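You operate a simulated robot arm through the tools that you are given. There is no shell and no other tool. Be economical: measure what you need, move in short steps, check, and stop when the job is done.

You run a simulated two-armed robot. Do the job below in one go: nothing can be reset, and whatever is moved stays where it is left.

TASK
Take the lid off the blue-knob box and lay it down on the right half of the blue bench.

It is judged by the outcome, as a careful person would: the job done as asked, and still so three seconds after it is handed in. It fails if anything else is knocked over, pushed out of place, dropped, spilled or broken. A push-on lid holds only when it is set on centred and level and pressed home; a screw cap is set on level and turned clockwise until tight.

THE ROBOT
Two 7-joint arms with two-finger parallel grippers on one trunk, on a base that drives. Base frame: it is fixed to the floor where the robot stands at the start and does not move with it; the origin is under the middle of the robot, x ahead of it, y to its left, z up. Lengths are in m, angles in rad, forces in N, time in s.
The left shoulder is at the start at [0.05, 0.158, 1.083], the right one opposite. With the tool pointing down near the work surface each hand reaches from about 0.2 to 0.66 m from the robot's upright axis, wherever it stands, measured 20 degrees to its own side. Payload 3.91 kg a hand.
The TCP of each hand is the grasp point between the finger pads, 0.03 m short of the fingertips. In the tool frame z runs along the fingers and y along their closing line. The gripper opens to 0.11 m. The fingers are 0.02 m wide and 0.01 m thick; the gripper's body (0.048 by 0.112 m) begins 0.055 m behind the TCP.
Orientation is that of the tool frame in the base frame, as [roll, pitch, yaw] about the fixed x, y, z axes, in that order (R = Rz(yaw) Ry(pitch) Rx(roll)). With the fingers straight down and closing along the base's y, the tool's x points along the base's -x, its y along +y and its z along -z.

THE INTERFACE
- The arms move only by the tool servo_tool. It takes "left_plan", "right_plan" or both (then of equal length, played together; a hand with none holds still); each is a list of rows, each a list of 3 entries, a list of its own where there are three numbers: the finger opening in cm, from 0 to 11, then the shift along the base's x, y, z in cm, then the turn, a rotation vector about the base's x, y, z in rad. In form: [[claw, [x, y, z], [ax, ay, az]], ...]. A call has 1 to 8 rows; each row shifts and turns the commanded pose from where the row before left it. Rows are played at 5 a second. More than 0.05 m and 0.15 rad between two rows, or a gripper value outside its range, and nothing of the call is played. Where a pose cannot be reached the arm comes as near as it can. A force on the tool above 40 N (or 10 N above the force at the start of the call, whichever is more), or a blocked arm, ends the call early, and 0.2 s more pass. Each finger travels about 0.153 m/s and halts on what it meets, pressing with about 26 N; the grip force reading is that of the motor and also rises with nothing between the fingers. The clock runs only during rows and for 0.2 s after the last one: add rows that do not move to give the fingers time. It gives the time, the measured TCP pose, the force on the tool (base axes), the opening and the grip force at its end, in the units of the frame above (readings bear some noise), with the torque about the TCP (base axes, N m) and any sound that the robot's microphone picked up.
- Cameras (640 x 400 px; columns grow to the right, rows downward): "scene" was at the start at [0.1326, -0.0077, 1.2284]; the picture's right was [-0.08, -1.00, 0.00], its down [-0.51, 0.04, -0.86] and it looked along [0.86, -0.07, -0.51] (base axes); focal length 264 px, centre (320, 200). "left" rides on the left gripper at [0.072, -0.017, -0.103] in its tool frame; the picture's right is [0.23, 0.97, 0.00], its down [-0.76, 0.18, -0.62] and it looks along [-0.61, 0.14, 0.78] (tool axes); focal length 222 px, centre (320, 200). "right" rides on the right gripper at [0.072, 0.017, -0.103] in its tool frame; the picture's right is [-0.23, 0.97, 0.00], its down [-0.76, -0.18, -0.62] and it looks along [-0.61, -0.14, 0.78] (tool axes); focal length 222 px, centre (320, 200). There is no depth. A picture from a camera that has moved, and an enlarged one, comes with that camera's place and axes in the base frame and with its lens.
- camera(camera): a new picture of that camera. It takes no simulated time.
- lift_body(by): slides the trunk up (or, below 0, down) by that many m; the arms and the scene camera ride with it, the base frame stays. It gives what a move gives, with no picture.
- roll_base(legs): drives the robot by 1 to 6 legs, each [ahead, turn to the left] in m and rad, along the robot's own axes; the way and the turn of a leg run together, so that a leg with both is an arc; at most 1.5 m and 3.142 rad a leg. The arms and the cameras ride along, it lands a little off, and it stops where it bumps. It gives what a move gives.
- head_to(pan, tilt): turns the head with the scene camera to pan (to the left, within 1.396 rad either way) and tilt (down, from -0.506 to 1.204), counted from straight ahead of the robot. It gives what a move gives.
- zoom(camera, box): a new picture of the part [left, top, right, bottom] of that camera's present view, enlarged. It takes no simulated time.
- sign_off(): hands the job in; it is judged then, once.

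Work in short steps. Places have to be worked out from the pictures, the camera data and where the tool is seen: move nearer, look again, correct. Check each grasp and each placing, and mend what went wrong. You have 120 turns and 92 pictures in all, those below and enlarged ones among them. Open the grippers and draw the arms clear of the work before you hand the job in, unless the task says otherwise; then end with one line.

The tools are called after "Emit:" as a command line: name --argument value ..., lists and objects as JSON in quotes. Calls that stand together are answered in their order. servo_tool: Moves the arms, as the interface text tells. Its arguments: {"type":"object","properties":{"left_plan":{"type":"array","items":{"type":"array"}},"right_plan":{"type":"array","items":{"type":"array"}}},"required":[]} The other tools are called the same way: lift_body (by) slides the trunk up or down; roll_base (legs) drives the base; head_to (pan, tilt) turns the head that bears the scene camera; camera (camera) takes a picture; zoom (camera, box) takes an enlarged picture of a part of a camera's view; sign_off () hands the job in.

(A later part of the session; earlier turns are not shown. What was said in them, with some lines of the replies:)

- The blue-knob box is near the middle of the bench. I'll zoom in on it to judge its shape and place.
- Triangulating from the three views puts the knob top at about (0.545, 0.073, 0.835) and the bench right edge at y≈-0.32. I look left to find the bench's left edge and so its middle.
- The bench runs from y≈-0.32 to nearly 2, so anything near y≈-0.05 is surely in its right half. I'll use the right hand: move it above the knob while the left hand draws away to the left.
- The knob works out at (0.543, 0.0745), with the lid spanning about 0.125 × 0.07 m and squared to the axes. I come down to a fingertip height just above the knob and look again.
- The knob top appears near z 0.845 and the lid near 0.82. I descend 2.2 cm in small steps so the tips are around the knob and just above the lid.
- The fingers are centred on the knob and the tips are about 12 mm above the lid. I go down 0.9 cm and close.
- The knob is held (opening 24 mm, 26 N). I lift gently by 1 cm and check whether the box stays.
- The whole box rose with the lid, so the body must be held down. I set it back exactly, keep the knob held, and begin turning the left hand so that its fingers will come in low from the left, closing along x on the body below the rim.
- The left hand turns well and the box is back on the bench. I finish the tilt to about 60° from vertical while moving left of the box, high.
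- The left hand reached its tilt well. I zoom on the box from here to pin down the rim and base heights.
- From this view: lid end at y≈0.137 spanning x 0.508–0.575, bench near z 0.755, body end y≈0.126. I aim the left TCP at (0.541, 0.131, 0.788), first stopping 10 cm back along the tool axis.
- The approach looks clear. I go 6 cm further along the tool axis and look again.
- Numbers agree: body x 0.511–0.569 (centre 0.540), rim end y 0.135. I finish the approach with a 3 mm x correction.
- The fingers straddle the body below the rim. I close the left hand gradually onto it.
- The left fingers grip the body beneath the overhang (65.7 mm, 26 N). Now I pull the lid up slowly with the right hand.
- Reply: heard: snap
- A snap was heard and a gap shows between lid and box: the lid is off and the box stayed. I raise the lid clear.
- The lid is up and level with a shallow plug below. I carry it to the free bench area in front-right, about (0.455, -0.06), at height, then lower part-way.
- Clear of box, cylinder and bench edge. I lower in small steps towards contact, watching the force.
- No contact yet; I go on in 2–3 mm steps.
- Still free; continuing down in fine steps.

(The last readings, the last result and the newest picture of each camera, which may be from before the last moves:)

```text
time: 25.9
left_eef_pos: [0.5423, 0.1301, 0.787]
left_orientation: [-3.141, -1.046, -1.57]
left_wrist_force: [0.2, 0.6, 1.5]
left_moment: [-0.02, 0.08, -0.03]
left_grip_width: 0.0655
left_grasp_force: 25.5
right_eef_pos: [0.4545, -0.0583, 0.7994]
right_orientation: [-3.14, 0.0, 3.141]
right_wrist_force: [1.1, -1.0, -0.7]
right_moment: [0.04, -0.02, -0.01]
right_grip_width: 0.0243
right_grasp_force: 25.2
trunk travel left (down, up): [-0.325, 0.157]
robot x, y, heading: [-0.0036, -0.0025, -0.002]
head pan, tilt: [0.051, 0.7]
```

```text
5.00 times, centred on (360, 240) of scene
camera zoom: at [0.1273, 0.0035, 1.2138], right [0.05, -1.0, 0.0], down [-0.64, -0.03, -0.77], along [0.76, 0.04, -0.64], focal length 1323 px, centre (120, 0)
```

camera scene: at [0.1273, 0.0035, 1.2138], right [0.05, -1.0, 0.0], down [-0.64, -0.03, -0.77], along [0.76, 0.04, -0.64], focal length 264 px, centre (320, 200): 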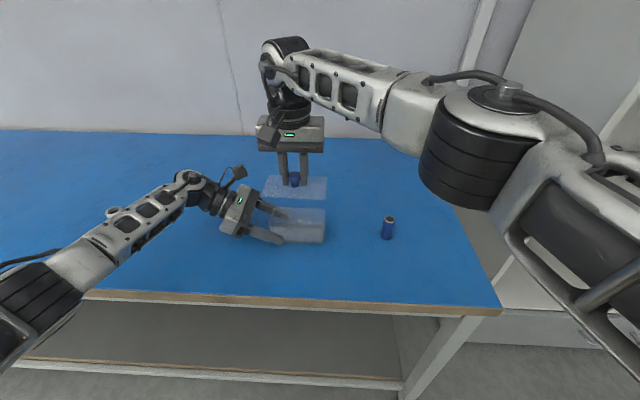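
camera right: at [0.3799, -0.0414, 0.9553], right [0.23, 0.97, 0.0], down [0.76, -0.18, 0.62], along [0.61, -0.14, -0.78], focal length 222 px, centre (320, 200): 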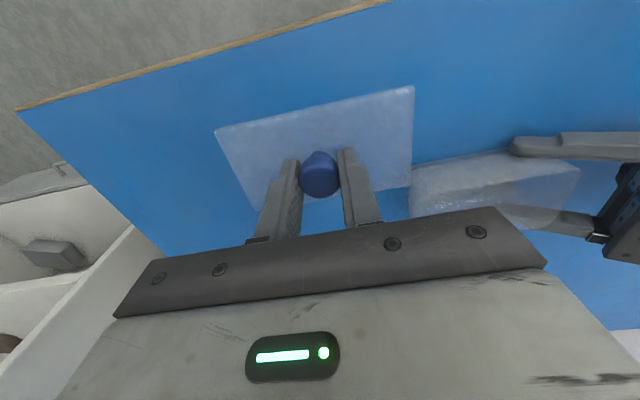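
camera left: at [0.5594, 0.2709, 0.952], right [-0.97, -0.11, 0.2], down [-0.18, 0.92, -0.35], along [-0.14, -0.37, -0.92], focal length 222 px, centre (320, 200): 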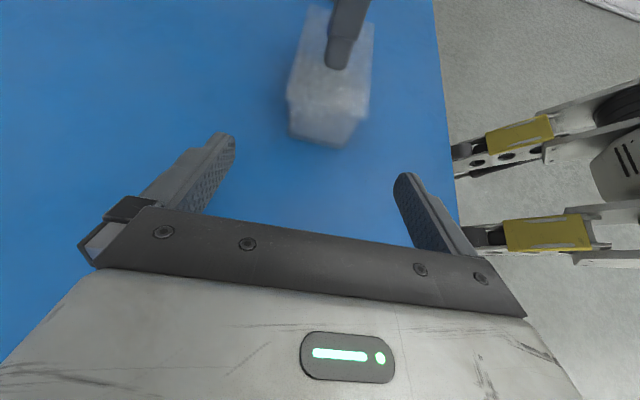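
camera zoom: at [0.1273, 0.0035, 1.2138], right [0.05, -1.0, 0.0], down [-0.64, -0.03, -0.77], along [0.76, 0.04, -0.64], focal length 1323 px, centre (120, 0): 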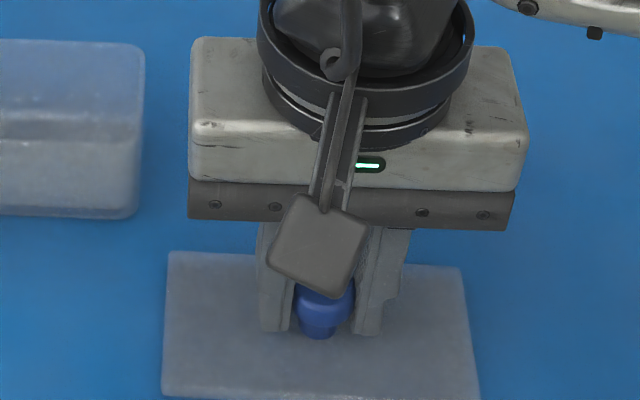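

Still no contact force; 2 mm rows further down.

Emit:
servo_tool --right_plan '[[0, [0, 0, -0.2], [0, 0, 0]], [0, [0, 0, -0.2], [0, 0, 0]], [0, [0, 0, 0], [0, 0, 0]]]'

Emit:
servo_tool --right_plan '[[0, [0, 0, -0.2], [0, 0, 0]], [0, [0, 0, 0], [0, 0, 0]]]'

```text
time: 26.8
left_eef_pos: [0.5396, 0.1305, 0.7883]
left_orientation: [-3.139, -1.043, -1.572]
left_wrist_force: [-0.5, 0.7, 0.0]
left_moment: [0.08, -0.01, -0.01]
left_grip_width: 0.0653
left_grasp_force: 26.1
right_eef_pos: [0.4531, -0.0584, 0.798]
right_orientation: [3.142, 0.006, -3.141]
right_wrist_force: [-2.6, -4.9, 21.1]
right_moment: [-0.25, 0.27, 0.04]
right_grip_width: 0.0242
right_grasp_force: 26.3
trunk travel left (down, up): [-0.325, 0.157]
robot x, y, heading: [0.0016, -0.0003, 0.0]
head pan, tilt: [0.051, 0.7]
```

```text
time: 27.4
left_eef_pos: [0.5391, 0.129, 0.7888]
left_orientation: [-3.136, -1.043, -1.574]
left_wrist_force: [-1.0, -0.5, -1.5]
left_moment: [0.01, -0.02, 0.01]
left_grip_width: 0.0656
left_grasp_force: 25.8
right_eef_pos: [0.4539, -0.0591, 0.7981]
right_orientation: [3.137, 0.011, -3.14]
right_wrist_force: [-1.0, -5.9, 35.8]
right_moment: [-0.27, 0.33, 0.06]
right_grip_width: 0.0243
right_grasp_force: 25.9
trunk travel left (down, up): [-0.325, 0.157]
robot x, y, heading: [0.0008, -0.0014, -0.002]
head pan, tilt: [0.051, 0.7]
```

Contact at TCP z ≈ 0.798, now pressed with 36 N. I back off 4 mm of command to relieve it, then open gently.

Emit:
servo_tool --right_plan '[[0, [0, 0, 0.2], [0, 0, 0]], [0, [0, 0, 0.2], [0, 0, 0]], [0, [0, 0, 0], [0, 0, 0]]]'

Emit:
zoom --camera "scene" --box '[260, 180, 420, 300]'

```text
time: 28.1
left_eef_pos: [0.5399, 0.1297, 0.787]
left_orientation: [-3.141, -1.045, -1.573]
left_wrist_force: [0.1, -0.2, -0.6]
left_moment: [-0.01, 0.05, -0.05]
left_grip_width: 0.0654
left_grasp_force: 25.7
right_eef_pos: [0.4527, -0.0587, 0.7975]
right_orientation: [3.14, 0.004, 3.141]
right_wrist_force: [6.8, 1.1, 13.4]
right_moment: [-0.06, -0.48, 0.04]
right_grip_width: 0.0243
right_grasp_force: 25.7
trunk travel left (down, up): [-0.325, 0.157]
robot x, y, heading: [-0.0, 0.0002, -0.001]
head pan, tilt: [0.051, 0.7]
```

```text
3.33 times, centred on (340, 240) of scene
camera zoom: at [0.127, 0.0038, 1.2137], right [0.05, -1.0, 0.0], down [-0.64, -0.03, -0.77], along [0.76, 0.04, -0.64], focal length 882 px, centre (253, 67)
```

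zoom: 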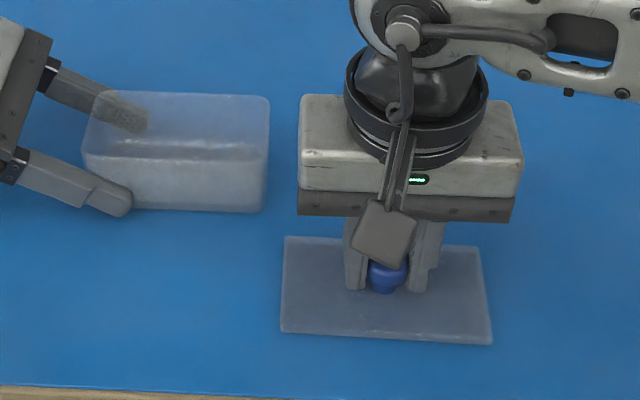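

The lid lies flat on the bench. I open both hands in place.

Emit:
servo_tool --right_plan '[[1, [0, 0, 0.05], [0, 0, 0]], [2.5, [0, 0, 0], [0, 0, 0]], [4, [0, 0, 0], [0, 0, 0]], [6, [0, 0, 0], [0, 0, 0]], [6, [0, 0, 0], [0, 0, 0]], [6, [0, 0, 0], [0, 0, 0]]]' --left_plan '[[6.5, [0, 0, 0], [0, 0, 0]], [7, [0, 0, 0], [0, 0, 0]], [8, [0, 0, 0], [0, 0, 0]], [9.5, [0, 0, 0], [0, 0, 0]], [11, [0, 0, 0], [0, 0, 0]], [11, [0, 0, 0], [0, 0, 0]]]'

Emit:
zoom --camera "scene" --box '[180, 160, 420, 310]'

```text
time: 29.6
left_eef_pos: [0.54, 0.1299, 0.7864]
left_orientation: [-3.141, -1.045, -1.571]
left_wrist_force: [-1.0, -0.7, -0.5]
left_moment: [0.0, 0.02, 0.0]
left_grip_width: 0.1099
left_grasp_force: 0.1
right_eef_pos: [0.4531, -0.0603, 0.7973]
right_orientation: [3.141, 0.001, -3.141]
right_wrist_force: [-2.2, -1.1, 5.3]
right_moment: [-0.01, 0.08, -0.06]
right_grip_width: 0.0588
right_grasp_force: 0.1
trunk travel left (down, up): [-0.325, 0.157]
robot x, y, heading: [-0.0012, 0.0016, -0.001]
head pan, tilt: [0.051, 0.7]
```

```text
2.67 times, centred on (300, 235) of scene
camera zoom: at [0.1268, 0.0035, 1.2138], right [0.05, -1.0, 0.0], down [-0.64, -0.03, -0.77], along [0.76, 0.04, -0.64], focal length 705 px, centre (373, 107)
```

zoom: 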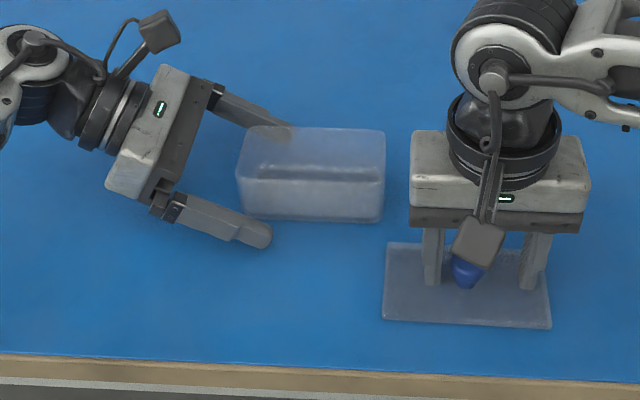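

Both hands are open. I raise the right hand straight up and draw the left back along its tool axis.

Emit:
servo_tool --right_plan '[[6, [0, 0, 0.5], [0, 0, 0]], [6, [0, 0, 1.5], [0, 0, 0]], [6, [0, 0, 3], [0, 0, 0]], [6, [0, 0, 4], [0, 0, 0]], [6, [0, -1, 4], [0, 0, 0]], [6, [0, -2, 4], [0, 0, 0]], [6, [-1, -3, 3], [0, 0, 0]], [6, [0, 0, 0], [0, 0, 0]]]' --left_plan '[[11, [0, 1.0, 0.58], [0, 0, 0]], [11, [0, 1.75, 1.01], [0, 0, 0]], [11, [0, 1.75, 1.01], [0, 0, 0]], [11, [0, 1.75, 1.01], [0, 0, 0]], [11, [0, 2.2, 2.8], [0, 0, 0]], [11, [0, 2.2, 2.8], [0, 0, 0]], [11, [0, 2.2, 2.8], [0, 0, 0]], [11, [0, 0, 0], [0, 0, 0]]]'

Emit:
camera --camera "scene"

Emit:
camera --camera "right"

```text
time: 31.4
left_eef_pos: [0.5399, 0.2607, 0.9081]
left_orientation: [3.141, -1.045, -1.569]
left_wrist_force: [0.2, 0.0, 0.1]
left_moment: [-0.01, -0.01, 0.01]
left_grip_width: 0.11
left_grasp_force: 0.0
right_eef_pos: [0.4424, -0.1189, 0.9982]
right_orientation: [3.141, 0.0, -3.14]
right_wrist_force: [-0.2, 0.4, -0.4]
right_moment: [-0.02, 0.04, -0.04]
right_grip_width: 0.0601
right_grasp_force: 0.1
trunk travel left (down, up): [-0.325, 0.157]
robot x, y, heading: [-0.002, -0.0014, -0.002]
head pan, tilt: [0.051, 0.7]
```

```text
53 pictures are left
camera scene: at [0.1274, 0.0035, 1.2137], right [0.05, -1.0, 0.0], down [-0.64, -0.03, -0.76], along [0.76, 0.04, -0.64], focal length 264 px, centre (320, 200)
```

scene: 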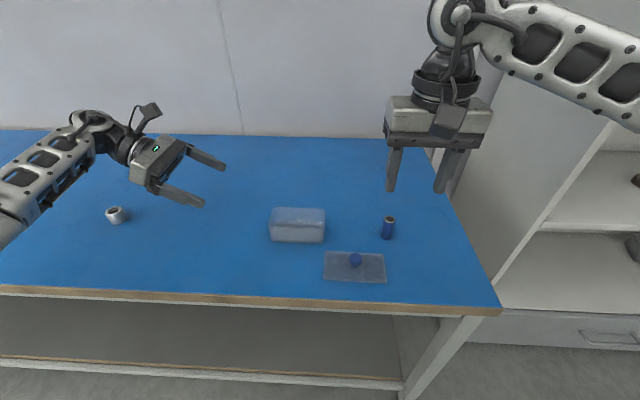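

```text
52 pictures are left
camera right: at [0.3697, -0.1017, 1.1008], right [0.23, 0.97, 0.0], down [0.76, -0.18, 0.62], along [0.61, -0.14, -0.78], focal length 222 px, centre (320, 200)
```

right: 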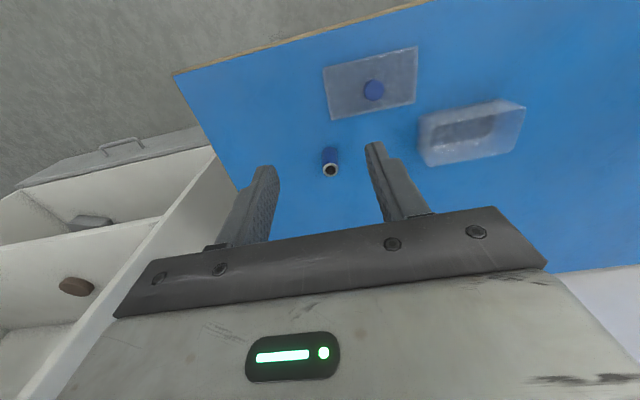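

The lid lies flat on the right half of the bench. The open box, cup and cylinder stand where they were and both arms are clear, so I hand in.

Emit:
sign_off

```text
The job is handed in.
```

I took the lid off the blue-knob box and laid it flat on the right half of the blue bench; the box and everything else stand where they were, and I've handed the job in.
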